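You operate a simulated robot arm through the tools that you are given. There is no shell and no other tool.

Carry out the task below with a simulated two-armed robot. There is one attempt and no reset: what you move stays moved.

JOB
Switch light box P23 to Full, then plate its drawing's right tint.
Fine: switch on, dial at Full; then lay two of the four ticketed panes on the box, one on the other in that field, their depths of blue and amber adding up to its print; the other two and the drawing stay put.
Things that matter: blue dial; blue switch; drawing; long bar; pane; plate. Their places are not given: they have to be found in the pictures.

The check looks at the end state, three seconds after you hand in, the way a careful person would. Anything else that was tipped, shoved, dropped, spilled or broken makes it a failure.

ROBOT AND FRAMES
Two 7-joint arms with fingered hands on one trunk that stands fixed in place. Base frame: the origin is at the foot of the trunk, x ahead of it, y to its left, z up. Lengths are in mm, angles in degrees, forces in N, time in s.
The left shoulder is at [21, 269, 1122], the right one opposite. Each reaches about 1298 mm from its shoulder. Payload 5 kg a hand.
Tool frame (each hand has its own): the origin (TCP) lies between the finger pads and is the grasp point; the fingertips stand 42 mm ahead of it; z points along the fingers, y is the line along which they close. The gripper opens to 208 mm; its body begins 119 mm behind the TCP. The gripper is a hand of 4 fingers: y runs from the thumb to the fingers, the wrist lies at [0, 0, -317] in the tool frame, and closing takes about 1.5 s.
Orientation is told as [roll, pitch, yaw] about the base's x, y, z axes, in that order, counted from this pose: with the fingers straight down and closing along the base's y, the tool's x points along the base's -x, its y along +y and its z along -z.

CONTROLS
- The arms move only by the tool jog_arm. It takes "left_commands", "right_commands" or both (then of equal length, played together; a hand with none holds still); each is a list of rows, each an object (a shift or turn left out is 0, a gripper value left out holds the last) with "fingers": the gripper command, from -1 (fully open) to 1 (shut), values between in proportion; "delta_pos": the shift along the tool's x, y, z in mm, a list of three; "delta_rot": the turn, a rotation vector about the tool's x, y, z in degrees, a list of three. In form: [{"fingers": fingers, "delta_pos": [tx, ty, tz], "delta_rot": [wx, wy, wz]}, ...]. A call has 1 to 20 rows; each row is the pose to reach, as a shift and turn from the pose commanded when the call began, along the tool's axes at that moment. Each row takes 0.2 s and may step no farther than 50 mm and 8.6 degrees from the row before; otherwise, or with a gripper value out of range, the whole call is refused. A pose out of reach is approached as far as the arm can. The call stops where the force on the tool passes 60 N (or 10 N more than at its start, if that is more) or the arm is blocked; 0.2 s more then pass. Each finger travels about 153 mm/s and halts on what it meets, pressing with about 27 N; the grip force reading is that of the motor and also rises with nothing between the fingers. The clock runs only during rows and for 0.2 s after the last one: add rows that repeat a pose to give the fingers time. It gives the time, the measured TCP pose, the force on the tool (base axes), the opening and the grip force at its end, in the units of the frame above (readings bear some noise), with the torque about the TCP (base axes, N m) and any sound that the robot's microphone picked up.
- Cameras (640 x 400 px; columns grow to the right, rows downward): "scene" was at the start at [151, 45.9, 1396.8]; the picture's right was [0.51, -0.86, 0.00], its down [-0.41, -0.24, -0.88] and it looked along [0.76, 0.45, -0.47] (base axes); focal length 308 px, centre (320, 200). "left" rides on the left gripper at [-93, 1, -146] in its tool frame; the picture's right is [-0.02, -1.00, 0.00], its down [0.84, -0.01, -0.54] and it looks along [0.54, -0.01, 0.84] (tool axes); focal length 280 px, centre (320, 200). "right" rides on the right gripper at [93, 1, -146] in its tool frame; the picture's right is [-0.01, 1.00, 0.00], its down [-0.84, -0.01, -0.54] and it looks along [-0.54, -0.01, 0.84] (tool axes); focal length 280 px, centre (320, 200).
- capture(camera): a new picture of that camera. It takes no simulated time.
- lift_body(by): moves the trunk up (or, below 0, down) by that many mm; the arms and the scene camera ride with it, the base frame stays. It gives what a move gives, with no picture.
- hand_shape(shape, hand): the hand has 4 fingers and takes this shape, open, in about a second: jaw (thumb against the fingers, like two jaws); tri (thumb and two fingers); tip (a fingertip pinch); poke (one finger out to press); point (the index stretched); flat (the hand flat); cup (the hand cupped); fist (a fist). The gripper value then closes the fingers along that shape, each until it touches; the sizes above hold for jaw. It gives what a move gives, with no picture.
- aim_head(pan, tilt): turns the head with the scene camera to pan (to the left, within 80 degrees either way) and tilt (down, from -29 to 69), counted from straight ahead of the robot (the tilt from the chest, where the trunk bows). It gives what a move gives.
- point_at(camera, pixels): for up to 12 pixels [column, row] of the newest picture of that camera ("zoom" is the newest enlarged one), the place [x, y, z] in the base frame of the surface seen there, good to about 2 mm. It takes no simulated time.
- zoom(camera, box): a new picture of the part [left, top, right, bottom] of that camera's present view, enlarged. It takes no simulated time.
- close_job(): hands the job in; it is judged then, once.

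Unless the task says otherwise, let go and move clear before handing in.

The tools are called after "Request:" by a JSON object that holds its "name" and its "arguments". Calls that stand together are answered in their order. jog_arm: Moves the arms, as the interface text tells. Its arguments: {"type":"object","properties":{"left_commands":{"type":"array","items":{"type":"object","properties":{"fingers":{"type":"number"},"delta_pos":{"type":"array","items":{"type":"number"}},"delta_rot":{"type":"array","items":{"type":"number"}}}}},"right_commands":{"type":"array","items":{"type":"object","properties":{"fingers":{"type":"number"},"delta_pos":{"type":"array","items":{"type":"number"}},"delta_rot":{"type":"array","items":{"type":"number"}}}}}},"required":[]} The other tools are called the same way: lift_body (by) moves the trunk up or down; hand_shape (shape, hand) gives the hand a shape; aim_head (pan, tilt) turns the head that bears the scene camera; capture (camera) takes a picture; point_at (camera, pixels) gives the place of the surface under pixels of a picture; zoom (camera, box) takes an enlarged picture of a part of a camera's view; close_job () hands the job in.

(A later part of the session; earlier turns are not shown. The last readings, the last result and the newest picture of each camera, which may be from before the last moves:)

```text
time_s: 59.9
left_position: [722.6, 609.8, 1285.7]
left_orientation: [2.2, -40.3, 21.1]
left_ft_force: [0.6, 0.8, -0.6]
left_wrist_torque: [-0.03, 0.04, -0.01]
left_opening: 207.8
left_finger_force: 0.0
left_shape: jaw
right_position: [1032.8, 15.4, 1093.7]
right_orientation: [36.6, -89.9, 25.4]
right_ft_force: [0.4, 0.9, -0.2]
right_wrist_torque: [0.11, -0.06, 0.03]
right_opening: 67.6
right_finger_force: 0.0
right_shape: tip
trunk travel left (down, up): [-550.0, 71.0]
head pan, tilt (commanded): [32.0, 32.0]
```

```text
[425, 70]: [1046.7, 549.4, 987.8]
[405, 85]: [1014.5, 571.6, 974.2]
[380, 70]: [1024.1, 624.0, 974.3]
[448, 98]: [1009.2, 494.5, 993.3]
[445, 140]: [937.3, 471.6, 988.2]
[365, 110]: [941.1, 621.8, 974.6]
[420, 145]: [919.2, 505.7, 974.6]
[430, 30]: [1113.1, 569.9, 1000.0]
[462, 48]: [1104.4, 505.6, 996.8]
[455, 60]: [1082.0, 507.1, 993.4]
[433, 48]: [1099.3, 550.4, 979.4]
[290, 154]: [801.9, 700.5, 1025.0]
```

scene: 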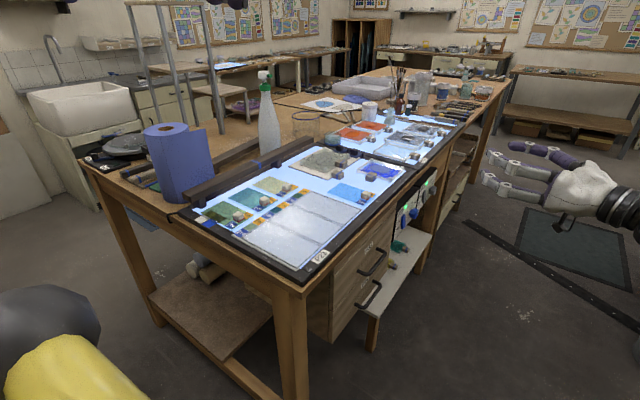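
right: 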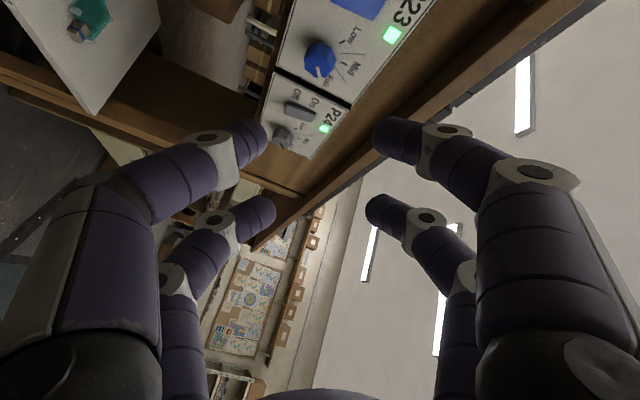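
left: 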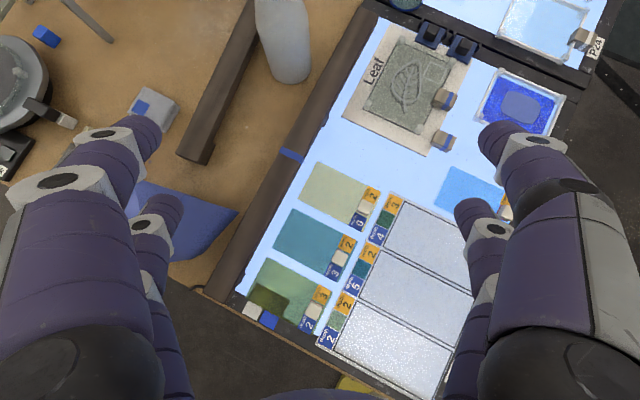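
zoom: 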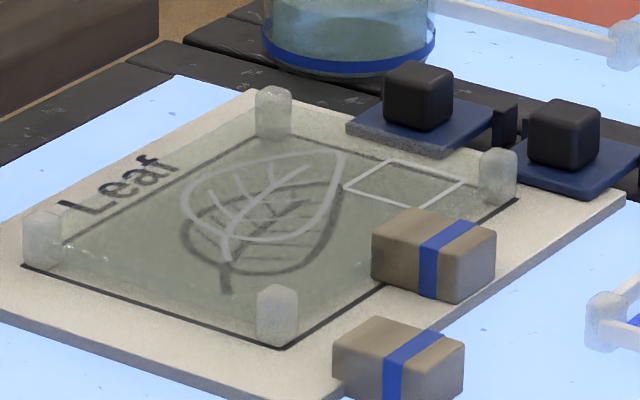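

The cover plate sits 14 mm above the drawing card, with its own blue-banded handle. Before deciding which print applies, I'll look at P24's items and the wall posters for how tints are indicated.

Request:
{"name": "zoom", "arguments": {"camera": "scene", "box": [320, 105, 470, 185]}}

Request:
{"name": "zoom", "arguments": {"camera": "scene", "box": [160, 0, 330, 90]}}

Request:
{"name": "zoom", "arguments": {"camera": "scene", "box": [440, 0, 640, 60]}}

Request:
{"name": "aim_head", "arguments": {"pan": 32, "tilt": 10}}

Request:
{"name": "capture", "arguments": {"camera": "scene"}}

```text
4.27 times, centred on (395, 145) of scene
```

zoom: 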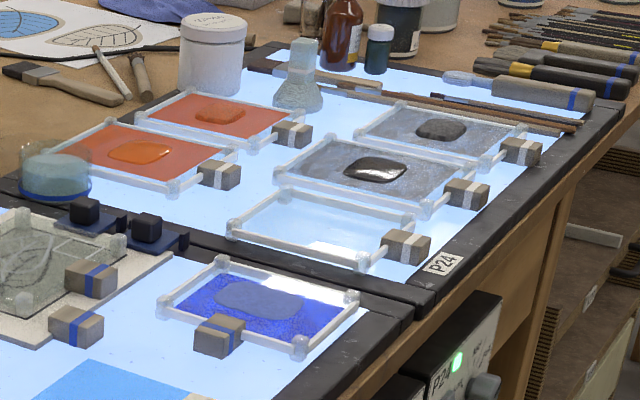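

```text
3.76 times, centred on (245, 45) of scene
```

zoom: 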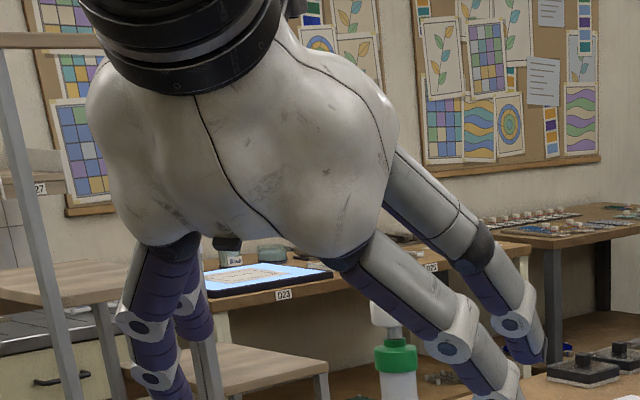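

```text
3.20 times, centred on (540, 30) of scene
```

zoom: 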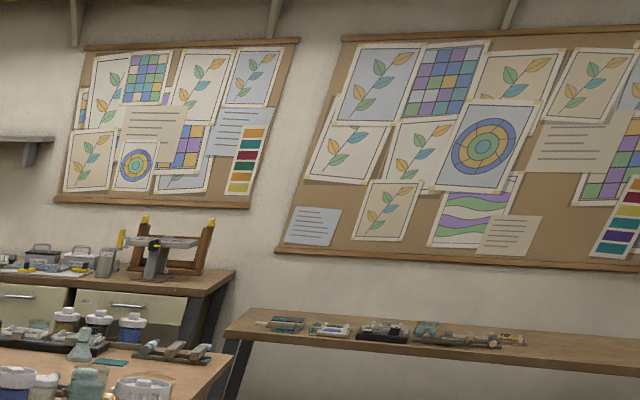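

```text
time_s: 60.7
left_position: [720.7, 609.2, 1288.0]
left_orientation: [2.4, -40.2, 21.1]
left_ft_force: [0.5, -0.5, -0.3]
left_wrist_torque: [0.0, 0.0, 0.04]
left_opening: 207.8
left_finger_force: 0.0
left_shape: jaw
right_position: [1033.2, 15.1, 1096.5]
right_orientation: [35.8, -90.0, 26.2]
right_ft_force: [0.4, -0.4, 0.4]
right_wrist_torque: [-0.03, 0.01, 0.01]
right_opening: 67.8
right_finger_force: 0.1
right_shape: tip
trunk travel left (down, up): [-550.0, 71.0]
head pan, tilt (commanded): [32.0, 10.0]
```

```text
taken
```

scene: 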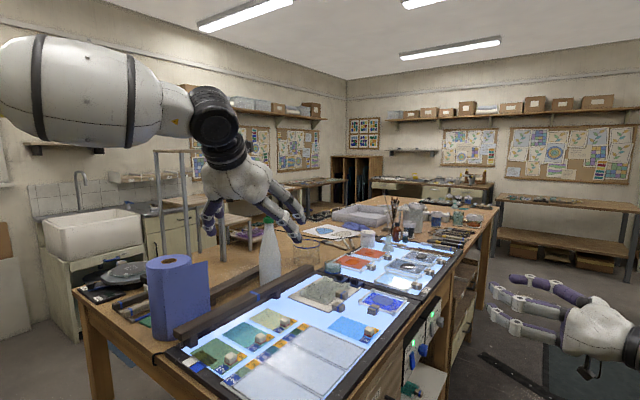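

Trays and leaf tracings are painter's stock; "plating" means layering panes on the ruled sheet whose fields carry printed tints, read from the front (−y) side, so the right field is the far one (blue 4, amber 3) = olive (2,3) + blue (2,0). I'll shift the left hand for a clear overhead view and measure panes and fields.

Request:
{"name": "aim_head", "arguments": {"pan": 32, "tilt": 35}}

Request:
{"name": "jog_arm", "arguments": {"left_commands": [{"delta_pos": [0, -40, -20]}, {"delta_pos": [0, -80, -40]}, {"delta_pos": [-20, -110, -40]}, {"delta_pos": [-40, -140, -40]}]}}

Request:
{"name": "capture", "arguments": {"camera": "left"}}

```text
time_s: 61.6
left_position: [720.5, 609.6, 1287.0]
left_orientation: [2.2, -40.4, 21.1]
left_ft_force: [-0.2, 0.4, 0.4]
left_wrist_torque: [-0.02, 0.03, -0.02]
left_opening: 207.8
left_finger_force: 0.0
left_shape: jaw
right_position: [1031.8, 14.7, 1095.4]
right_orientation: [40.1, -90.0, 21.8]
right_ft_force: [0.3, -0.4, 0.2]
right_wrist_torque: [-0.03, -0.03, 0.0]
right_opening: 67.7
right_finger_force: 0.1
right_shape: tip
trunk travel left (down, up): [-550.0, 71.0]
head pan, tilt (commanded): [32.0, 35.0]
```

```text
time_s: 62.6
left_position: [782.3, 478.5, 1339.4]
left_orientation: [2.4, -40.3, 21.1]
left_ft_force: [-0.4, -0.7, -0.2]
left_wrist_torque: [0.04, 0.07, 0.05]
left_opening: 207.9
left_finger_force: 0.1
left_shape: jaw
right_position: [1033.3, 15.1, 1093.9]
right_orientation: [56.4, -89.9, 5.4]
right_ft_force: [0.1, -0.9, -1.0]
right_wrist_torque: [0.1, -0.06, 0.05]
right_opening: 67.4
right_finger_force: 0.0
right_shape: tip
trunk travel left (down, up): [-550.0, 71.0]
head pan, tilt (commanded): [32.0, 35.0]
```

```text
taken
```

left: 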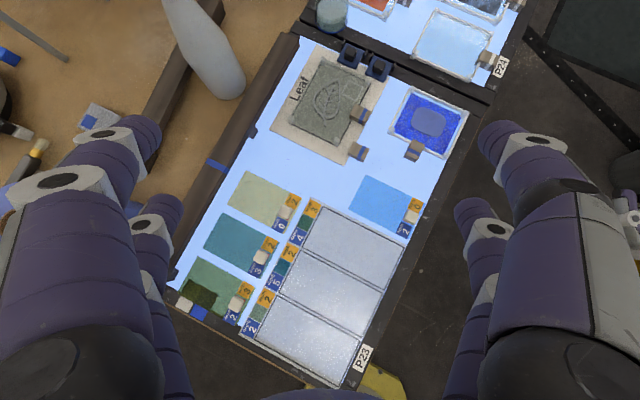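

The whole sheet is visible now between the fingers: fields down the middle, olive pane at (220,285), blue pane at (387,205). I'll zoom and measure corners.

Request:
{"name": "zoom", "arguments": {"camera": "left", "box": [160, 165, 420, 390]}}

Request:
{"name": "zoom", "arguments": {"camera": "left", "box": [280, 160, 440, 280]}}

Request:
{"name": "point_at", "arguments": {"camera": "zoom", "pixels": [[115, 182], [160, 200], [490, 345], [40, 350], [425, 400], [330, 62], [285, 165], [520, 270], [558, 165], [500, 175], [522, 145], [485, 215]]}}

```text
1.78 times, centred on (290, 278) of left
```

zoom: 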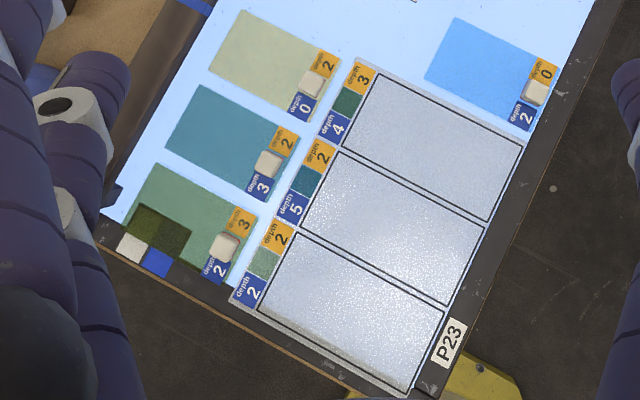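

```text
3.33 times, centred on (360, 220) of left
```

zoom: 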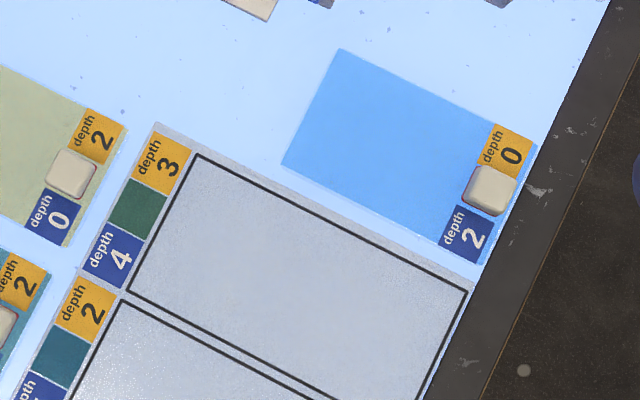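

```text
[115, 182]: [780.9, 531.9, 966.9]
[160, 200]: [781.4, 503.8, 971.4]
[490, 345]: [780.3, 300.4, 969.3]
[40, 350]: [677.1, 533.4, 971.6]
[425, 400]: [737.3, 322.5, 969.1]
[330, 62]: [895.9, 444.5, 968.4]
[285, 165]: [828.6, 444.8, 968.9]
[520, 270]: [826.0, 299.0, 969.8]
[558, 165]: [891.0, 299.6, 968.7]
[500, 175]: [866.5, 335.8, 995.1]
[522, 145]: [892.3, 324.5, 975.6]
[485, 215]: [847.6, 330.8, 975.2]
```

I'll measure the exact corners of the right field and the blue pane in this newest zoom.

Request:
{"name": "point_at", "arguments": {"camera": "zoom", "pixels": [[198, 156], [466, 291], [131, 292], [418, 398], [160, 125], [476, 283], [341, 52], [285, 160], [534, 146], [480, 262], [490, 190], [478, 205]]}}

Request:
{"name": "zoom", "arguments": {"camera": "left", "box": [160, 240, 320, 360]}}

```text
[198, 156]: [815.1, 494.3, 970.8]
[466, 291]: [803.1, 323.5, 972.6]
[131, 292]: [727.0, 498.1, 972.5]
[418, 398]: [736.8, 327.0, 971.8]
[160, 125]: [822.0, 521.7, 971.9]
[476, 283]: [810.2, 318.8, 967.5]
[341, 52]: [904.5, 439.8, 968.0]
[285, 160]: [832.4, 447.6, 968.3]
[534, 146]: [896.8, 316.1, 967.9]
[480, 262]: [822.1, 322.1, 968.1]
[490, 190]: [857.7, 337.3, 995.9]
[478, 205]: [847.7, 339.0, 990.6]
```

```text
3.33 times, centred on (240, 300) of left
```

zoom: 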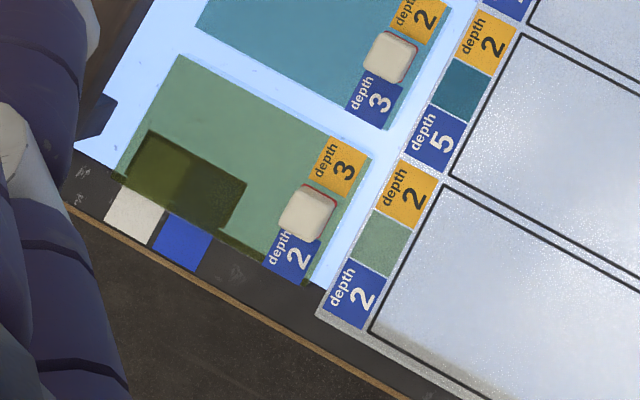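

The right field measures about 88 × 171 mm, panes about 74 × 125 × 10 mm, with a 20 mm knob 17 mm from the front edge. I'll try the left hand's closed shapes in free air to see which one fits a small knob best.

Request:
{"name": "hand_shape", "arguments": {"hand": "left", "shape": "tri"}}

Request:
{"name": "jog_arm", "arguments": {"left_commands": [{"fingers": 0.5}, {"fingers": 0.5}, {"fingers": 0.5}, {"fingers": 0.5}, {"fingers": 0.5}, {"fingers": 0.5}]}}

Request:
{"name": "capture", "arguments": {"camera": "left"}}

Request:
{"name": "jog_arm", "arguments": {"left_commands": [{"fingers": 1}, {"fingers": 1}, {"fingers": 1}, {"fingers": 1}, {"fingers": 1}, {"fingers": 1}]}}

Request:
{"name": "capture", "arguments": {"camera": "left"}}

```text
time_s: 63.5
left_position: [780.5, 479.2, 1339.3]
left_orientation: [2.5, -40.3, 21.1]
left_ft_force: [0.4, 0.8, 0.4]
left_wrist_torque: [-0.01, 0.01, 0.0]
left_opening: 207.9
left_finger_force: 0.0
left_shape: tri
right_position: [1032.3, 14.1, 1094.5]
right_orientation: [33.1, -90.0, 28.8]
right_ft_force: [0.1, 0.1, 0.1]
right_wrist_torque: [0.0, 0.01, -0.02]
right_opening: 67.6
right_finger_force: 0.0
right_shape: tip
trunk travel left (down, up): [-550.0, 71.0]
head pan, tilt (commanded): [32.0, 35.0]
```

```text
time_s: 64.9
left_position: [781.4, 480.7, 1339.1]
left_orientation: [2.4, -40.3, 21.1]
left_ft_force: [-0.4, 0.4, 0.1]
left_wrist_torque: [0.02, -0.06, 0.01]
left_opening: 52.6
left_finger_force: 0.1
left_shape: tri
right_position: [1033.1, 15.6, 1095.0]
right_orientation: [37.2, -90.0, 24.8]
right_ft_force: [0.1, 0.2, -0.1]
right_wrist_torque: [0.01, -0.01, 0.02]
right_opening: 67.4
right_finger_force: 0.0
right_shape: tip
trunk travel left (down, up): [-550.0, 71.0]
head pan, tilt (commanded): [32.0, 35.0]
```

```text
taken
```

left: 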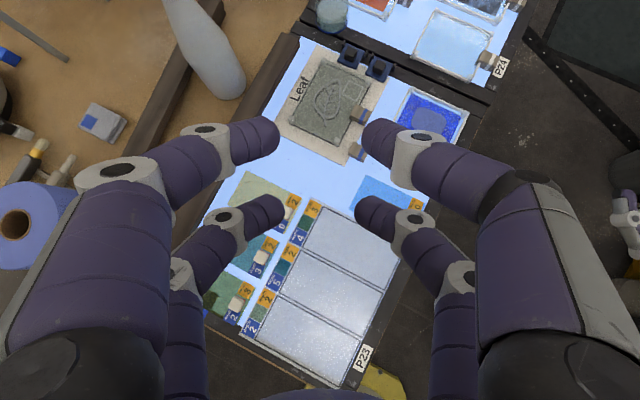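

```text
time_s: 66.3
left_position: [782.3, 479.7, 1339.4]
left_orientation: [2.4, -40.3, 21.0]
left_ft_force: [1.2, -0.8, -0.5]
left_wrist_torque: [0.03, -0.02, 0.01]
left_opening: 0.0
left_finger_force: 27.2
left_shape: tri
right_position: [1031.9, 14.8, 1094.7]
right_orientation: [39.4, -90.0, 22.5]
right_ft_force: [-0.4, -0.4, -1.4]
right_wrist_torque: [-0.03, -0.02, 0.0]
right_opening: 67.5
right_finger_force: 0.1
right_shape: tip
trunk travel left (down, up): [-550.0, 71.0]
head pan, tilt (commanded): [32.0, 35.0]
```

```text
taken
```

left: 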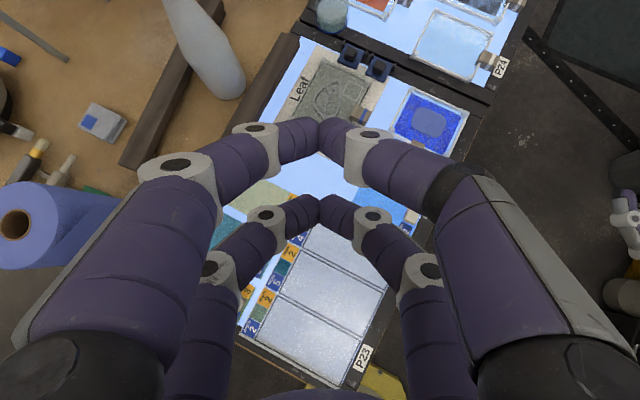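

"tri" and "tip" close the same 2×2 way. Gripping a pane by its two long edges with all four fingers (closing along the table's length, rows straddling the pane centre) will hold it flat and keep clear of the knobs, so I'll return to jaw, straighten the hand down, and yaw it to 85.6°.

Request:
{"name": "hand_shape", "arguments": {"hand": "left", "shape": "jaw"}}

Request:
{"name": "jog_arm", "arguments": {"left_commands": [{"fingers": -1, "delta_rot": [0, 8, 0]}, {"delta_rot": [0, 16, 0]}, {"delta_rot": [0, 24, 0]}, {"delta_rot": [0, 32, 0]}, {"delta_rot": [0, 40.3, 0]}, {"delta_rot": [0, 40.3, 0]}]}}

Request:
{"name": "jog_arm", "arguments": {"left_commands": [{"delta_rot": [0, 0, -8.1]}, {"delta_rot": [0, 0, -16.2]}, {"delta_rot": [0, 0, -24.3]}, {"delta_rot": [0, 0, -32.4]}, {"delta_rot": [0, 0, -40.5]}, {"delta_rot": [0, 0, -48.6]}, {"delta_rot": [0, 0, -56.7]}, {"delta_rot": [0, 0, -64.6]}, {"delta_rot": [0, 0, -64.6]}]}}

Request:
{"name": "capture", "arguments": {"camera": "left"}}

```text
time_s: 67.2
left_position: [780.7, 479.9, 1339.0]
left_orientation: [2.4, -40.3, 21.1]
left_ft_force: [0.2, -0.3, -0.9]
left_wrist_torque: [0.02, -0.01, 0.01]
left_opening: 208.0
left_finger_force: 0.0
left_shape: jaw
right_position: [1031.9, 14.2, 1095.2]
right_orientation: [38.7, -90.0, 23.3]
right_ft_force: [-0.2, -0.3, 1.1]
right_wrist_torque: [0.03, 0.05, -0.03]
right_opening: 67.5
right_finger_force: 0.0
right_shape: tip
trunk travel left (down, up): [-550.0, 71.0]
head pan, tilt (commanded): [32.0, 35.0]
```

```text
time_s: 68.6
left_position: [771.8, 482.0, 1337.4]
left_orientation: [1.5, -0.3, 22.6]
left_ft_force: [-2.3, -0.8, 0.4]
left_wrist_torque: [0.05, -0.23, -0.03]
left_opening: 208.0
left_finger_force: 0.0
left_shape: jaw
left hand out of reach, approached as far as the arm can: row 5, 6
right_position: [1031.6, 15.0, 1099.7]
right_orientation: [-137.6, -89.9, -160.5]
right_ft_force: [-1.3, -0.6, 1.1]
right_wrist_torque: [-0.22, 0.11, -0.1]
right_opening: 67.4
right_finger_force: 0.1
right_shape: tip
trunk travel left (down, up): [-550.0, 71.0]
head pan, tilt (commanded): [32.0, 35.0]
```

```text
time_s: 70.6
left_position: [773.7, 482.8, 1334.4]
left_orientation: [0.5, -1.6, 87.3]
left_ft_force: [0.0, 0.0, -0.3]
left_wrist_torque: [-0.02, -0.02, -0.02]
left_opening: 208.2
left_finger_force: 0.1
left_shape: jaw
right_position: [1033.8, 14.2, 1095.2]
right_orientation: [38.9, -89.9, 23.0]
right_ft_force: [-0.1, -0.1, -0.6]
right_wrist_torque: [-0.01, -0.03, -0.04]
right_opening: 67.2
right_finger_force: 0.0
right_shape: tip
trunk travel left (down, up): [-550.0, 71.0]
head pan, tilt (commanded): [32.0, 35.0]
```

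```text
taken
```

left: 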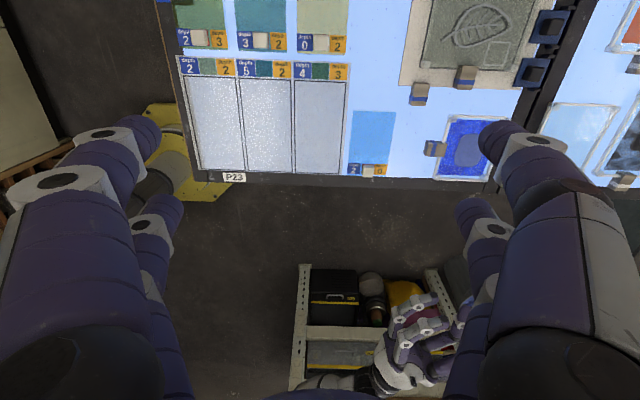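

Upright from the front the fields read 2/2, 5/2 and 4/3 left to right, so the right field is the (4,3) one beside the blue pane. To stack without knob conflicts the top pane may need turning 180°, so I'll test whether the left hand can yaw on to about 175°.

Request:
{"name": "jog_arm", "arguments": {"left_commands": [{"delta_pos": [0, 0, 30], "delta_rot": [0, 0, -8]}, {"delta_pos": [0, 0, 60], "delta_rot": [0, 0, -16]}, {"delta_pos": [0, 0, 80], "delta_rot": [0, 0, -24]}, {"delta_pos": [0, 0, 80], "delta_rot": [0, 0, -32]}, {"delta_pos": [0, 0, 80], "delta_rot": [0, 0, -40]}, {"delta_pos": [0, 0, 80], "delta_rot": [0, 0, -48]}, {"delta_pos": [0, 0, 80], "delta_rot": [0, 0, -56]}, {"delta_pos": [0, 0, 80], "delta_rot": [0, 0, -64]}, {"delta_pos": [0, 0, 80], "delta_rot": [0, 0, -72]}, {"delta_pos": [0, 0, 80], "delta_rot": [0, 0, -80]}, {"delta_pos": [0, 0, 80], "delta_rot": [0, 0, -88.3]}, {"delta_pos": [0, 0, 80], "delta_rot": [0, 0, -88.3]}]}}

Request:
{"name": "capture", "arguments": {"camera": "left"}}

```text
time_s: 73.2
left_position: [774.7, 485.1, 1254.9]
left_orientation: [-1.6, -0.9, 175.7]
left_ft_force: [0.9, -0.6, 0.0]
left_wrist_torque: [0.02, -0.03, -0.01]
left_opening: 207.9
left_finger_force: 0.1
left_shape: jaw
right_position: [1033.3, 15.1, 1094.8]
right_orientation: [39.5, -90.0, 22.4]
right_ft_force: [-0.2, -0.2, -0.2]
right_wrist_torque: [0.01, -0.01, -0.01]
right_opening: 67.5
right_finger_force: 0.2
right_shape: tip
trunk travel left (down, up): [-550.0, 71.0]
head pan, tilt (commanded): [32.0, 35.0]
```

```text
taken
```

left: 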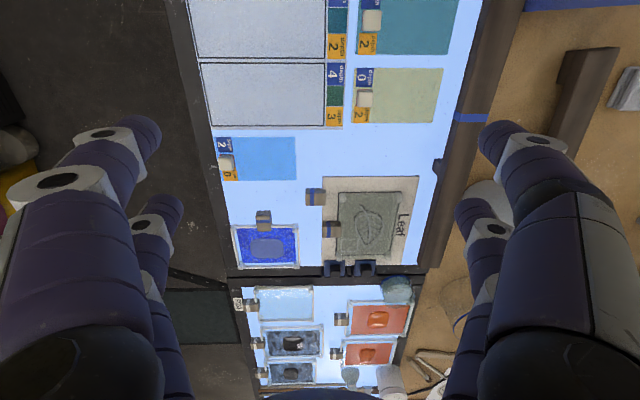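

Yaw 175.7° is reachable, so the top pane can be laid turned around with its knob at the back. I'll measure field 3, the blue pane and its knob precisely from this view.

Request:
{"name": "zoom", "arguments": {"camera": "left", "box": [190, 50, 360, 190]}}

Request:
{"name": "point_at", "arguments": {"camera": "zoom", "pixels": [[45, 57], [47, 277], [505, 285], [505, 57], [100, 327], [402, 327], [402, 492], [115, 400]]}}

```text
2.86 times, centred on (275, 120) of left
```

zoom: 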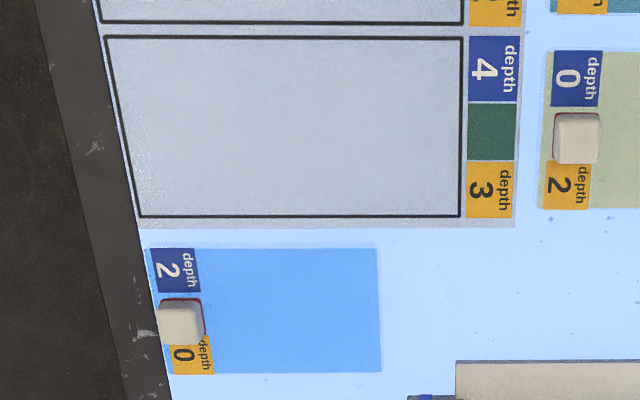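

```text
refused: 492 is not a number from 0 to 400
```

Request:
{"name": "point_at", "arguments": {"camera": "zoom", "pixels": [[108, 38], [140, 215], [460, 214], [462, 39], [148, 250], [172, 373], [381, 371], [376, 249], [181, 322], [164, 322], [201, 324], [181, 345]]}}

Request:
{"name": "zoom", "arguments": {"camera": "left", "box": [205, 125, 305, 185]}}

```text
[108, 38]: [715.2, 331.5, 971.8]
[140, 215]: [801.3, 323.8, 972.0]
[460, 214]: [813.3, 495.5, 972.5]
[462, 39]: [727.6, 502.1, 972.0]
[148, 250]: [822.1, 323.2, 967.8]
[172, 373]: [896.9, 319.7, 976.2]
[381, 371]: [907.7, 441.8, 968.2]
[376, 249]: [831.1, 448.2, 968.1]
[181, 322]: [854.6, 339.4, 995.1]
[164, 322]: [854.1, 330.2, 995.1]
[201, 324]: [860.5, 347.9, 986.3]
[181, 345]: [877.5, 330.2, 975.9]
```

```text
6.40 times, centred on (255, 155) of left
```

zoom: 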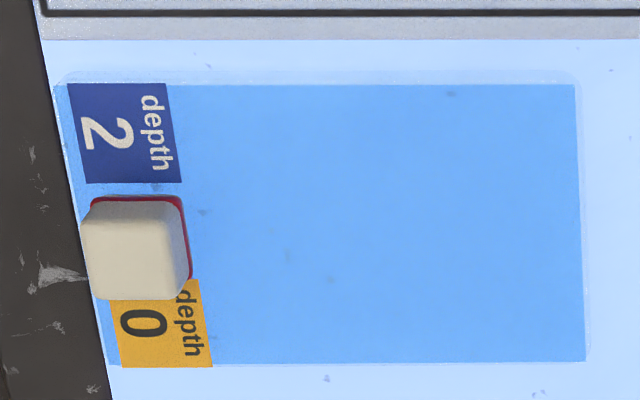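

Field 3 spans [715,331]–[813,495], centre (764, 413); the blue pane's centre is near (864.5, 382). Now I'll pin down its knob's top face.

Request:
{"name": "point_at", "arguments": {"camera": "zoom", "pixels": [[95, 208], [178, 207], [183, 290], [95, 294], [137, 250], [88, 250], [183, 250], [137, 206], [137, 295], [120, 130], [165, 340]]}}

```text
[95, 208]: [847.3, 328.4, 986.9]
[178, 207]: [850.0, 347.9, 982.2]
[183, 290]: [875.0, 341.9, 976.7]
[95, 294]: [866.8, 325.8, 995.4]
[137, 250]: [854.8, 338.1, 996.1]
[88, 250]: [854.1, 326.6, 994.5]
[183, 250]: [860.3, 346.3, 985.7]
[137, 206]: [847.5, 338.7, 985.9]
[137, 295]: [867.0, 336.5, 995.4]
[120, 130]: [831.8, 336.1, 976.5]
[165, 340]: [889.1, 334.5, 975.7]
```

The blue knob's centre is (857.8, 336.7), top z≈995.5, pane top z≈976. I'll close the left jaw to about 50 mm and measure fingertip depth relative to the TCP before descending.

Request:
{"name": "jog_arm", "arguments": {"left_commands": [{"fingers": 0.5}, {"fingers": 0.5}, {"fingers": 0.5}, {"fingers": 0.5}, {"fingers": 0.5}, {"fingers": 0.5}]}}

Request:
{"name": "capture", "arguments": {"camera": "left"}}

Request:
{"name": "point_at", "arguments": {"camera": "left", "pixels": [[265, 125], [375, 125], [270, 135], [368, 135], [277, 205], [362, 205], [282, 212], [358, 212], [255, 120], [385, 120]]}}

```text
time_s: 74.6
left_position: [773.9, 484.3, 1255.1]
left_orientation: [-1.5, -0.9, 175.6]
left_ft_force: [0.6, -0.4, 0.4]
left_wrist_torque: [0.03, 0.0, -0.01]
left_opening: 52.2
left_finger_force: 0.0
left_shape: jaw
right_position: [1033.2, 15.9, 1096.4]
right_orientation: [36.4, -90.0, 25.5]
right_ft_force: [-0.6, -0.9, -0.7]
right_wrist_torque: [0.0, 0.0, 0.01]
right_opening: 67.3
right_finger_force: 0.1
right_shape: tip
trunk travel left (down, up): [-550.0, 71.0]
head pan, tilt (commanded): [32.0, 35.0]
```

```text
taken
```

left: 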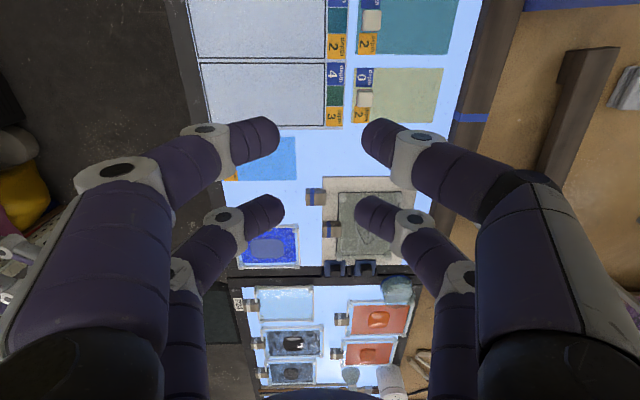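

```text
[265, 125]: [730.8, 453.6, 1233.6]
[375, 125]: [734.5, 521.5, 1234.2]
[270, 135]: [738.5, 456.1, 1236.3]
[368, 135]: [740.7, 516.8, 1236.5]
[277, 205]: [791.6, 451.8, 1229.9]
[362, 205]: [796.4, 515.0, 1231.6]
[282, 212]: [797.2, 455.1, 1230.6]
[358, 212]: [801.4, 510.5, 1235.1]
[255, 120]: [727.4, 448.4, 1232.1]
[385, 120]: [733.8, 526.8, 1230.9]
```

The finger rows are at tool X≈±31 and the tips end about 34 mm below the TCP at this opening. I'll move above the blue knob so that the far row straddles it, and level the hand.

Request:
{"name": "jog_arm", "arguments": {"left_commands": [{"delta_pos": [11, 23, 27], "delta_rot": [-0.5, 0.3, 0]}, {"delta_pos": [21, 47, 55], "delta_rot": [-1, 0.6, 0]}, {"delta_pos": [32, 70, 82], "delta_rot": [-1.5, 0.9, 0]}, {"delta_pos": [43, 94, 110], "delta_rot": [-1.5, 0.9, 0]}, {"delta_pos": [53, 117, 137], "delta_rot": [-1.5, 0.9, 0]}, {"delta_pos": [64, 140.7, 165], "delta_rot": [-1.5, 0.9, 0]}, {"delta_pos": [64, 140.7, 165], "delta_rot": [-1.5, 0.9, 0]}]}}

Request:
{"name": "capture", "arguments": {"camera": "left"}}

Request:
{"name": "capture", "arguments": {"camera": "scene"}}

```text
time_s: 76.2
left_position: [823.1, 345.8, 1086.6]
left_orientation: [0.0, 0.4, 175.6]
left_ft_force: [-0.9, 0.2, -0.7]
left_wrist_torque: [0.02, -0.03, 0.0]
left_opening: 52.3
left_finger_force: 0.0
left_shape: jaw
right_position: [1030.8, 16.4, 1096.1]
right_orientation: [-122.8, -89.9, -175.4]
right_ft_force: [0.8, 0.1, 1.0]
right_wrist_torque: [-0.09, 0.03, -0.03]
right_opening: 67.3
right_finger_force: 0.1
right_shape: tip
trunk travel left (down, up): [-550.0, 71.0]
head pan, tilt (commanded): [32.0, 35.0]
```

```text
taken
```

left: 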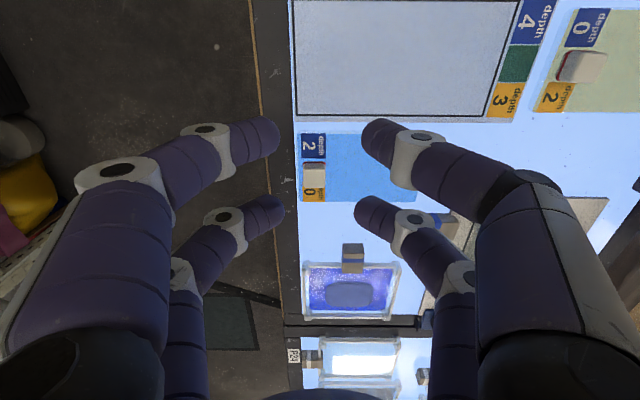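

```text
taken
```

scene: 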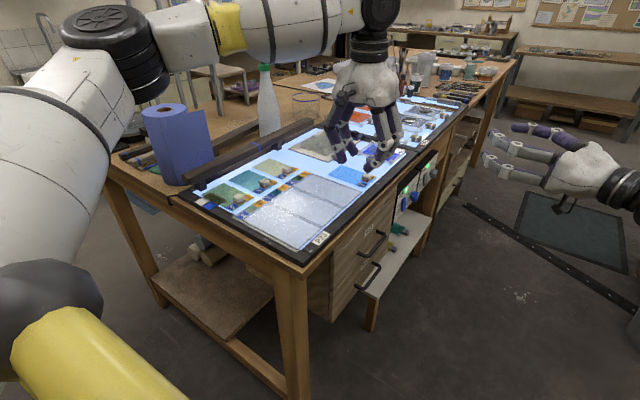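

The TCP is at (823, 346); I'll shift 4 mm right and 7 mm forward, descend to just above the knob (tips about 15 mm over it), and check.

Request:
{"name": "jog_arm", "arguments": {"left_commands": [{"delta_pos": [4.3, 6.4, 0]}, {"delta_pos": [4.3, 6.4, 20]}, {"delta_pos": [4.3, 6.4, 40]}, {"delta_pos": [4.3, 6.4, 40]}]}}

Request:
{"name": "zoom", "arguments": {"camera": "left", "box": [220, 80, 420, 260]}}

Request:
{"name": "zoom", "arguments": {"camera": "scene", "box": [300, 110, 440, 210]}}

```text
time_s: 77.2
left_position: [823.3, 340.3, 1043.4]
left_orientation: [0.0, 0.3, 175.6]
left_ft_force: [-0.5, -0.3, -0.2]
left_wrist_torque: [0.0, 0.02, 0.0]
left_opening: 52.2
left_finger_force: 0.0
left_shape: jaw
left hand out of reach, approached as far as the arm can: row 1, 2, 3, 4
right_position: [1033.1, 15.5, 1094.6]
right_orientation: [34.9, -90.0, 27.0]
right_ft_force: [0.4, -0.3, 0.7]
right_wrist_torque: [0.0, 0.0, -0.03]
right_opening: 67.3
right_finger_force: 0.0
right_shape: tip
trunk travel left (down, up): [-550.0, 71.0]
head pan, tilt (commanded): [32.0, 35.0]
```

```text
2.22 times, centred on (320, 170) of left
```

zoom: 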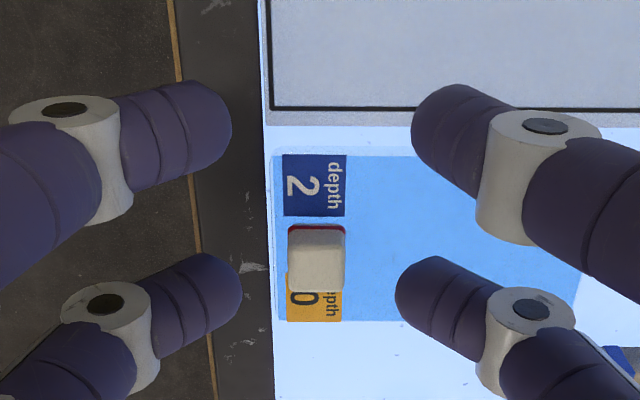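

```text
4.00 times, centred on (370, 160) of scene
```

zoom: 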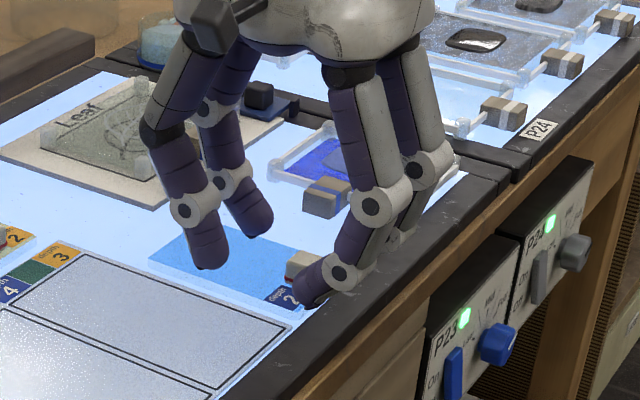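

The knob (317,260) lies centred between the fingers, and the far row is within 4 mm of it along the table though the arm is near its reach limit. I'll descend to grip height slowly.

Request:
{"name": "jog_arm", "arguments": {"left_commands": [{"delta_pos": [0, 0, 7]}, {"delta_pos": [0, 0, 14]}, {"delta_pos": [0, 0, 20]}, {"delta_pos": [0, 0, 25]}, {"delta_pos": [0, 0, 25]}]}}

Request:
{"name": "zoom", "arguments": {"camera": "left", "box": [220, 80, 420, 260]}}

Request:
{"name": "zoom", "arguments": {"camera": "scene", "box": [300, 110, 440, 210]}}

```text
time_s: 78.4
left_position: [824.0, 339.5, 1020.4]
left_orientation: [-0.2, 0.1, 175.6]
left_ft_force: [-0.3, -1.1, -0.2]
left_wrist_torque: [0.0, 0.01, -0.02]
left_opening: 52.2
left_finger_force: 0.1
left_shape: jaw
right_position: [1033.9, 14.1, 1094.3]
right_orientation: [35.9, -90.0, 26.0]
right_ft_force: [-0.7, 0.6, -0.1]
right_wrist_torque: [-0.03, 0.01, 0.02]
right_opening: 67.6
right_finger_force: 0.1
right_shape: tip
trunk travel left (down, up): [-550.0, 71.0]
head pan, tilt (commanded): [32.0, 35.0]
```

```text
2.22 times, centred on (320, 170) of left
```

zoom: 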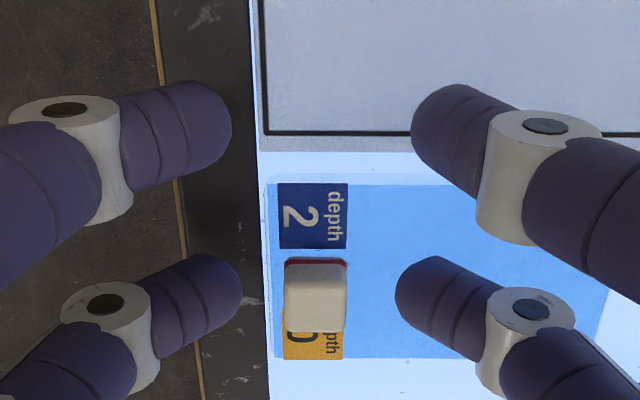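

```text
4.00 times, centred on (370, 160) of scene
```

zoom: 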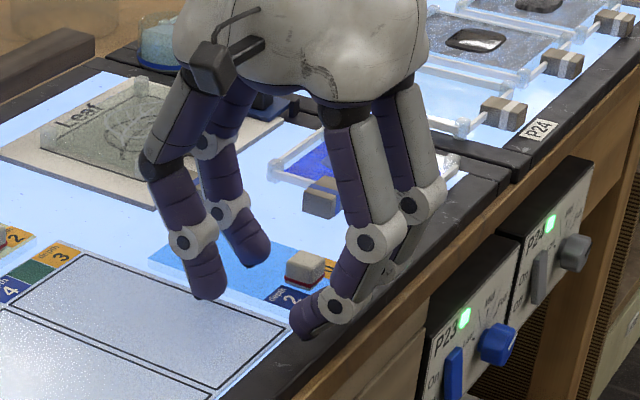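

The far row now straddles the knob (zoom (317,295)) with no contact force at z=1020. I'll go 3.5 mm lower and close on the knob.

Request:
{"name": "jog_arm", "arguments": {"left_commands": [{"delta_pos": [0, 0, 3.5]}, {"delta_pos": [0, 0, 3.5], "fingers": 0.65}, {"delta_pos": [0, 0, 3.5], "fingers": 0.75}, {"delta_pos": [0, 0, 3.5], "fingers": 0.85}, {"delta_pos": [0, 0, 3.5], "fingers": 0.95}, {"delta_pos": [0, 0, 3.5], "fingers": 1}, {"delta_pos": [0, 0, 3.5], "fingers": 1}, {"delta_pos": [0, 0, 3.5], "fingers": 1}]}}

Request:
{"name": "zoom", "arguments": {"camera": "left", "box": [220, 80, 420, 260]}}

Request:
{"name": "zoom", "arguments": {"camera": "scene", "box": [300, 110, 440, 210]}}

```text
time_s: 80.2
left_position: [823.5, 340.4, 1017.4]
left_orientation: [-0.1, 0.1, 175.6]
left_ft_force: [0.2, -1.6, 1.6]
left_wrist_torque: [-0.13, -0.04, 0.01]
left_opening: 0.0
left_finger_force: 26.8
left_shape: jaw
right_position: [1031.6, 14.7, 1094.6]
right_orientation: [44.1, -90.0, 17.8]
right_ft_force: [-0.6, 0.3, -0.3]
right_wrist_torque: [0.01, 0.01, -0.03]
right_opening: 67.8
right_finger_force: 0.0
right_shape: tip
trunk travel left (down, up): [-550.0, 71.0]
head pan, tilt (commanded): [32.0, 35.0]
```

```text
2.22 times, centred on (320, 170) of left
```

zoom: 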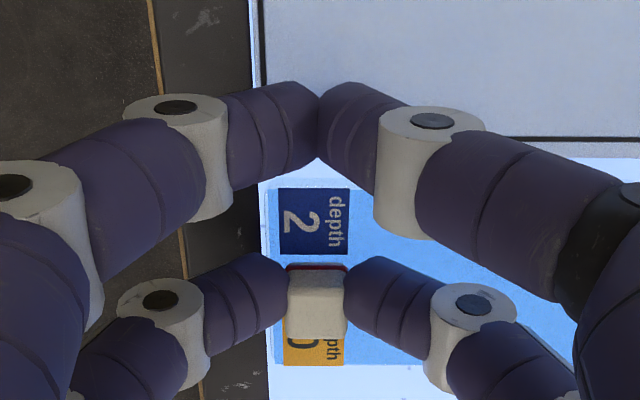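

```text
4.00 times, centred on (370, 160) of scene
```

zoom: 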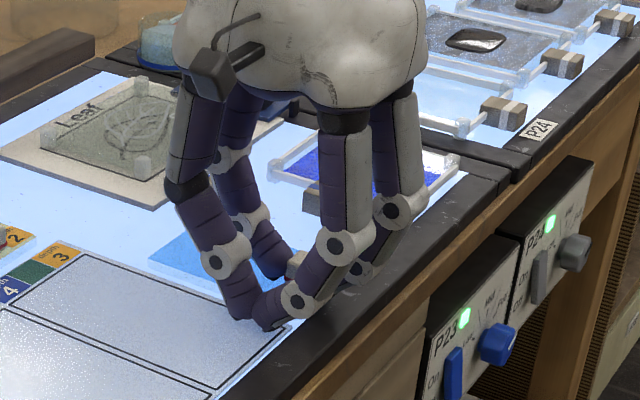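

The far row grips the knob on both faces (zoom (317,305)), and the near row is closed on nothing. I'll lift 20 mm and check that the pane comes up level.

Request:
{"name": "jog_arm", "arguments": {"left_commands": [{"delta_pos": [0, 0, -4], "fingers": 1}, {"delta_pos": [0, 0, -8]}, {"delta_pos": [0, 0, -14]}, {"delta_pos": [0, 0, -20]}, {"delta_pos": [0, 0, -20]}]}}

Request:
{"name": "capture", "arguments": {"camera": "left"}}

Request:
{"name": "zoom", "arguments": {"camera": "scene", "box": [300, 110, 440, 210]}}

```text
time_s: 81.4
left_position: [824.8, 340.7, 1036.5]
left_orientation: [-0.2, 0.1, 175.7]
left_ft_force: [0.5, 0.1, -2.1]
left_wrist_torque: [-0.07, 0.03, -0.03]
left_opening: 0.2
left_finger_force: 26.7
left_shape: jaw
right_position: [1032.8, 14.8, 1096.2]
right_orientation: [39.4, -90.1, 22.6]
right_ft_force: [-0.6, 0.8, 0.3]
right_wrist_torque: [-0.01, -0.04, -0.01]
right_opening: 67.8
right_finger_force: 0.0
right_shape: tip
trunk travel left (down, up): [-550.0, 71.0]
head pan, tilt (commanded): [32.0, 35.0]
```

```text
taken
```

left: 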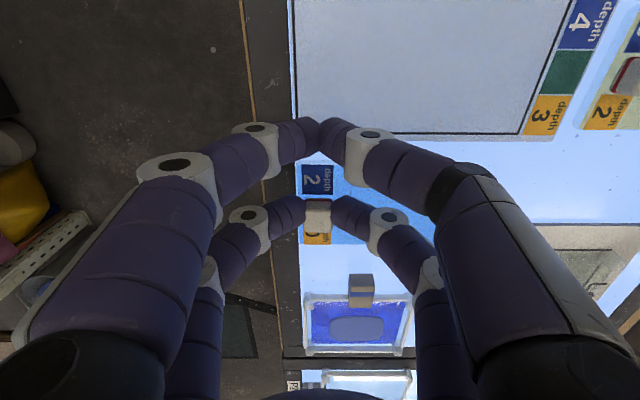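

```text
4.00 times, centred on (370, 160) of scene
```

zoom: 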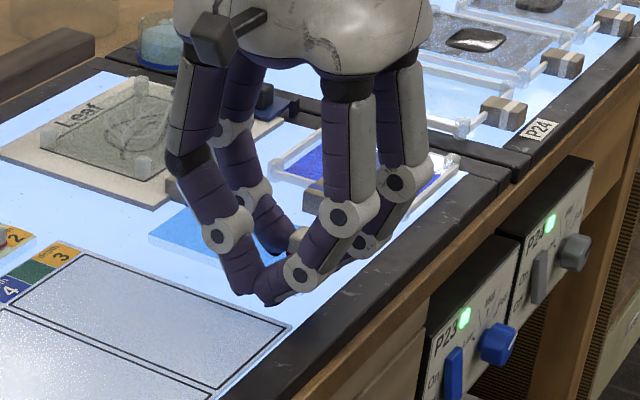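

The wrist force (about −2 N) and the scene view show the blue pane lifted with the knob. I'll check its level via surface points.

Request:
{"name": "point_at", "arguments": {"camera": "left", "pixels": [[312, 185], [318, 238], [318, 215], [340, 182], [355, 200], [306, 170]]}}

Request:
{"name": "point_at", "arguments": {"camera": "scene", "pixels": [[340, 168], [345, 165], [352, 170], [348, 172], [371, 172]]}}

Request:
{"name": "zoom", "arguments": {"camera": "scene", "box": [330, 150, 390, 190]}}

```text
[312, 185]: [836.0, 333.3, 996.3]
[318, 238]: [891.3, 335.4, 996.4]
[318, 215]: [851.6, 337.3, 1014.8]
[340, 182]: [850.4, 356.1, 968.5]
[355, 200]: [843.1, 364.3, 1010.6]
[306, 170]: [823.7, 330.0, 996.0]
```

```text
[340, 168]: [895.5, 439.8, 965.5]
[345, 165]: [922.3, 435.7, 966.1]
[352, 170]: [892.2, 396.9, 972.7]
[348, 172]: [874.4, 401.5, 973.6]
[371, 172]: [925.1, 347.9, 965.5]
```

```text
10.00 times, centred on (360, 170) of scene
```

zoom: 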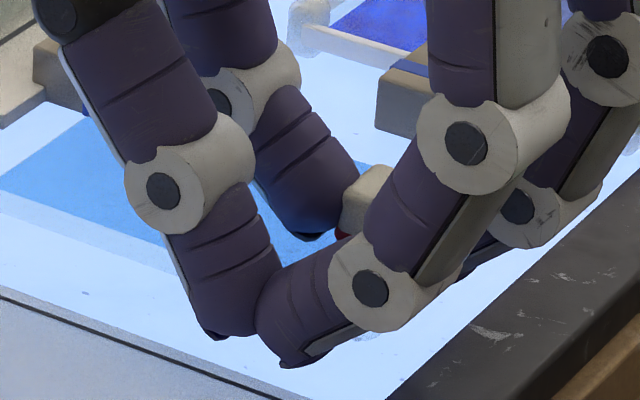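

Both tickets sit at z=996.3, so the pane is level and 20 mm up. I'll carry it left into the right field, stopping above the target spot.

Request:
{"name": "jog_arm", "arguments": {"left_commands": [{"delta_pos": [0, 0, -10]}, {"delta_pos": [-20, -0.8, -10]}, {"delta_pos": [-40, -1.6, -10]}, {"delta_pos": [-60, -2.3, -10]}, {"delta_pos": [-80, -3.1, -10]}, {"delta_pos": [-100, -3.9, -10]}, {"delta_pos": [-100, -3.9, -10]}]}}

Request:
{"name": "capture", "arguments": {"camera": "left"}}

Request:
{"name": "zoom", "arguments": {"camera": "scene", "box": [260, 130, 400, 230]}}

```text
time_s: 83.0
left_position: [725.1, 352.5, 1046.9]
left_orientation: [-0.1, 0.2, 175.6]
left_ft_force: [-0.4, -0.4, -0.9]
left_wrist_torque: [-0.06, 0.05, 0.02]
left_opening: 0.0
left_finger_force: 27.2
left_shape: jaw
right_position: [1032.8, 14.2, 1093.1]
right_orientation: [39.4, -89.9, 22.6]
right_ft_force: [0.6, 0.5, -0.4]
right_wrist_torque: [0.05, 0.02, 0.01]
right_opening: 67.6
right_finger_force: 0.0
right_shape: tip
trunk travel left (down, up): [-550.0, 71.0]
head pan, tilt (commanded): [32.0, 35.0]
```

```text
taken
```

left: 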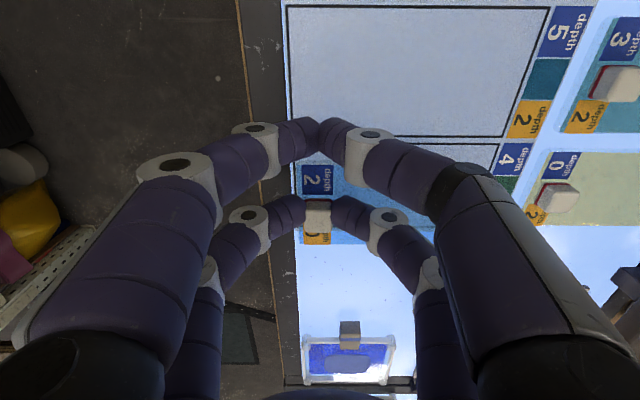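

```text
4.00 times, centred on (330, 180) of scene
```

zoom: 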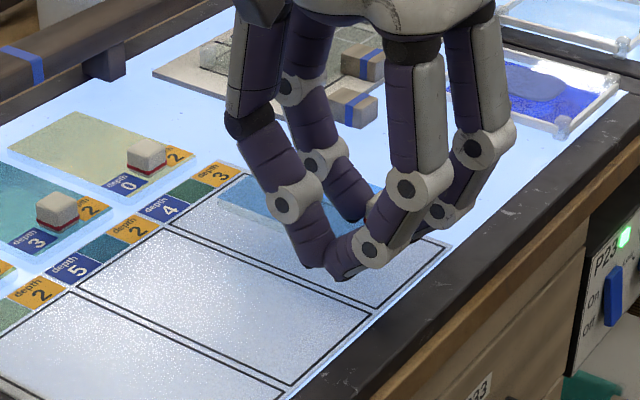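

The pane hovers over the right field at TCP (725, 352.5). I'll lower it in small steps and watch the force for touchdown.

Request:
{"name": "jog_arm", "arguments": {"left_commands": [{"delta_pos": [0, 0, 6]}, {"delta_pos": [0, 0, 12]}, {"delta_pos": [0, 0, 17]}, {"delta_pos": [0, 0, 20]}, {"delta_pos": [0, 0, 20]}]}}

Request:
{"name": "zoom", "arguments": {"camera": "left", "box": [240, 100, 440, 260]}}

Request:
{"name": "zoom", "arguments": {"camera": "scene", "box": [260, 130, 400, 230]}}

Request:
{"name": "point_at", "arguments": {"camera": "left", "pixels": [[312, 185], [318, 238], [318, 215]]}}

```text
time_s: 84.2
left_position: [724.5, 352.7, 1025.6]
left_orientation: [-0.2, 0.0, 175.6]
left_ft_force: [-0.7, -0.1, -1.0]
left_wrist_torque: [-0.04, 0.05, 0.02]
left_opening: 0.0
left_finger_force: 27.0
left_shape: jaw
right_position: [1032.7, 15.7, 1094.7]
right_orientation: [35.1, -89.9, 26.9]
right_ft_force: [0.1, 0.2, 0.2]
right_wrist_torque: [-0.02, 0.0, 0.01]
right_opening: 67.4
right_finger_force: 0.0
right_shape: tip
trunk travel left (down, up): [-550.0, 71.0]
head pan, tilt (commanded): [32.0, 35.0]
```

```text
2.50 times, centred on (340, 180) of left
```

zoom: 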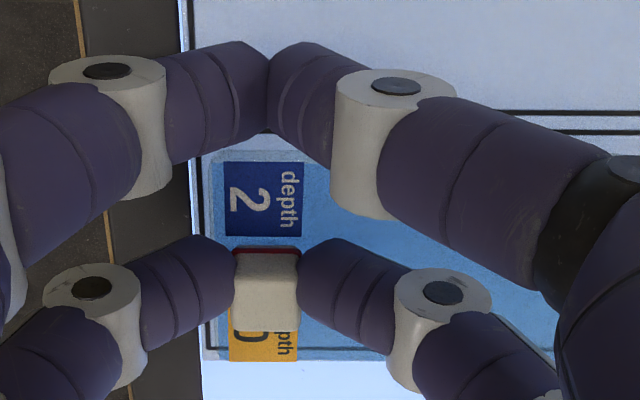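

```text
4.00 times, centred on (330, 180) of scene
```

zoom: 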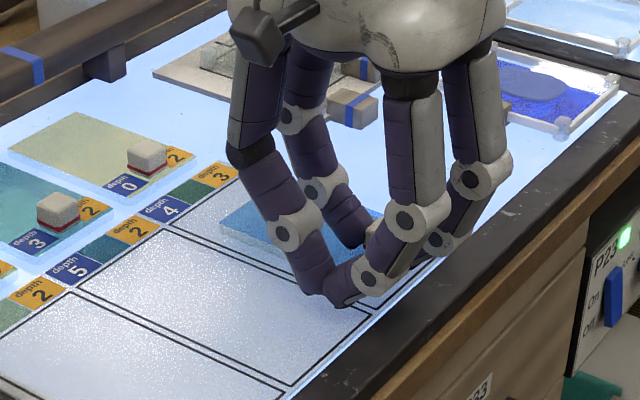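

```text
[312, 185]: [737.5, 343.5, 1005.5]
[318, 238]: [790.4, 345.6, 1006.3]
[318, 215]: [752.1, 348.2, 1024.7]
```

The pane is about 3 mm above the sheet and lies inside the field lines on all sides. I'll lower the last few millimetres in 1 mm steps.

Request:
{"name": "jog_arm", "arguments": {"left_commands": [{"delta_pos": [0, 0, 1]}, {"delta_pos": [0, 0, 2]}, {"delta_pos": [0, 0, 3]}, {"delta_pos": [0, 0, 3]}]}}

```text
time_s: 85.2
left_position: [725.0, 352.3, 1023.4]
left_orientation: [-0.1, 0.1, 175.6]
left_ft_force: [-0.4, 0.2, -1.4]
left_wrist_torque: [-0.02, 0.05, -0.04]
left_opening: 0.1
left_finger_force: 26.6
left_shape: jaw
right_position: [1033.1, 14.2, 1094.0]
right_orientation: [39.4, -90.0, 22.5]
right_ft_force: [0.2, -0.3, 0.5]
right_wrist_torque: [0.04, -0.01, 0.05]
right_opening: 67.4
right_finger_force: 0.1
right_shape: tip
trunk travel left (down, up): [-550.0, 71.0]
head pan, tilt (commanded): [32.0, 35.0]
```

Request:
{"name": "jog_arm", "arguments": {"left_commands": [{"delta_pos": [0, 0, 0.7]}, {"delta_pos": [0, 0, 1.4]}, {"delta_pos": [0, 0, 2]}, {"delta_pos": [0, 0, 2]}]}}

Request:
{"name": "capture", "arguments": {"camera": "left"}}

Request:
{"name": "point_at", "arguments": {"camera": "left", "pixels": [[312, 185], [318, 238], [318, 215], [325, 140]]}}

```text
time_s: 86.2
left_position: [725.3, 351.1, 1021.3]
left_orientation: [-0.1, 0.1, 175.7]
left_ft_force: [0.4, 0.0, -1.0]
left_wrist_torque: [0.0, 0.04, 0.01]
left_opening: 0.1
left_finger_force: 27.5
left_shape: jaw
right_position: [1033.0, 14.6, 1095.9]
right_orientation: [38.0, -90.0, 24.1]
right_ft_force: [1.2, 0.6, 0.0]
right_wrist_torque: [0.0, -0.01, -0.01]
right_opening: 67.7
right_finger_force: 0.2
right_shape: tip
trunk travel left (down, up): [-550.0, 71.0]
head pan, tilt (commanded): [32.0, 35.0]
```

```text
taken
```

left: 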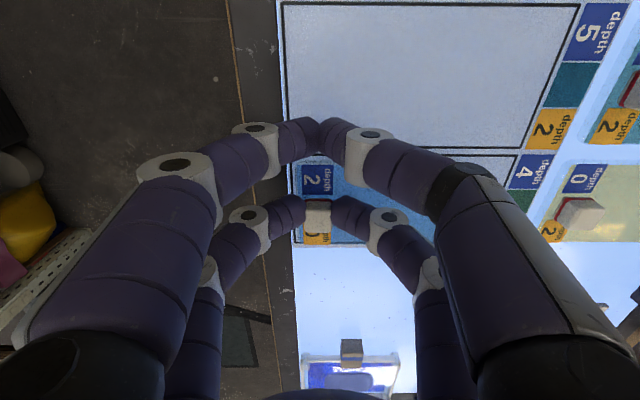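

```text
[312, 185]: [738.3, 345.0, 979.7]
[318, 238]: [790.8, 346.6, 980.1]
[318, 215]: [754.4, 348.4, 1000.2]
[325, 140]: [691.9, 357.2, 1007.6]
```

The tickets read z≈980, so the pane's underside should be within a millimetre of the sheet; the force hasn't risen yet. I'll ease down a bit more.

Request:
{"name": "jog_arm", "arguments": {"left_commands": [{"delta_pos": [0, 0, 0.5]}, {"delta_pos": [0, 0, 1]}, {"delta_pos": [0, 0, 1.5]}, {"delta_pos": [0, 0, 1.5]}]}}

```text
time_s: 87.2
left_position: [725.4, 352.7, 1020.4]
left_orientation: [-0.2, 0.1, 175.6]
left_ft_force: [0.2, -0.2, -1.8]
left_wrist_torque: [-0.05, -0.02, 0.03]
left_opening: 0.0
left_finger_force: 27.0
left_shape: jaw
right_position: [1033.3, 14.1, 1094.4]
right_orientation: [37.6, -90.0, 24.3]
right_ft_force: [0.1, 0.1, 0.1]
right_wrist_torque: [0.0, 0.0, 0.01]
right_opening: 67.5
right_finger_force: 0.0
right_shape: tip
trunk travel left (down, up): [-550.0, 71.0]
head pan, tilt (commanded): [32.0, 35.0]
```

Still no contact at TCP z=1020.4; continuing down in half-millimetre steps.

Request:
{"name": "jog_arm", "arguments": {"left_commands": [{"delta_pos": [0, 0, 0.5]}, {"delta_pos": [0, 0, 1]}, {"delta_pos": [0, 0, 1.5]}, {"delta_pos": [0, 0, 1.5]}, {"delta_pos": [0, 0, 1.5]}]}}

Request:
{"name": "zoom", "arguments": {"camera": "scene", "box": [300, 150, 400, 220]}}

```text
time_s: 88.4
left_position: [724.8, 351.8, 1018.5]
left_orientation: [-0.1, 0.2, 175.6]
left_ft_force: [0.8, 0.6, 13.2]
left_wrist_torque: [-0.01, -0.36, 0.03]
left_opening: 0.0
left_finger_force: 27.1
left_shape: jaw
right_position: [1032.7, 14.3, 1095.6]
right_orientation: [34.4, -89.9, 27.6]
right_ft_force: [0.6, 0.0, -0.2]
right_wrist_torque: [0.02, 0.02, -0.01]
right_opening: 67.4
right_finger_force: 0.0
right_shape: tip
trunk travel left (down, up): [-550.0, 71.0]
head pan, tilt (commanded): [32.0, 35.0]
```

```text
5.71 times, centred on (350, 185) of scene
```

zoom: 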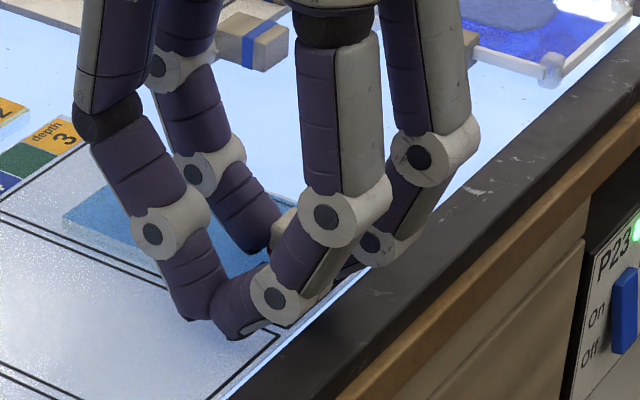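

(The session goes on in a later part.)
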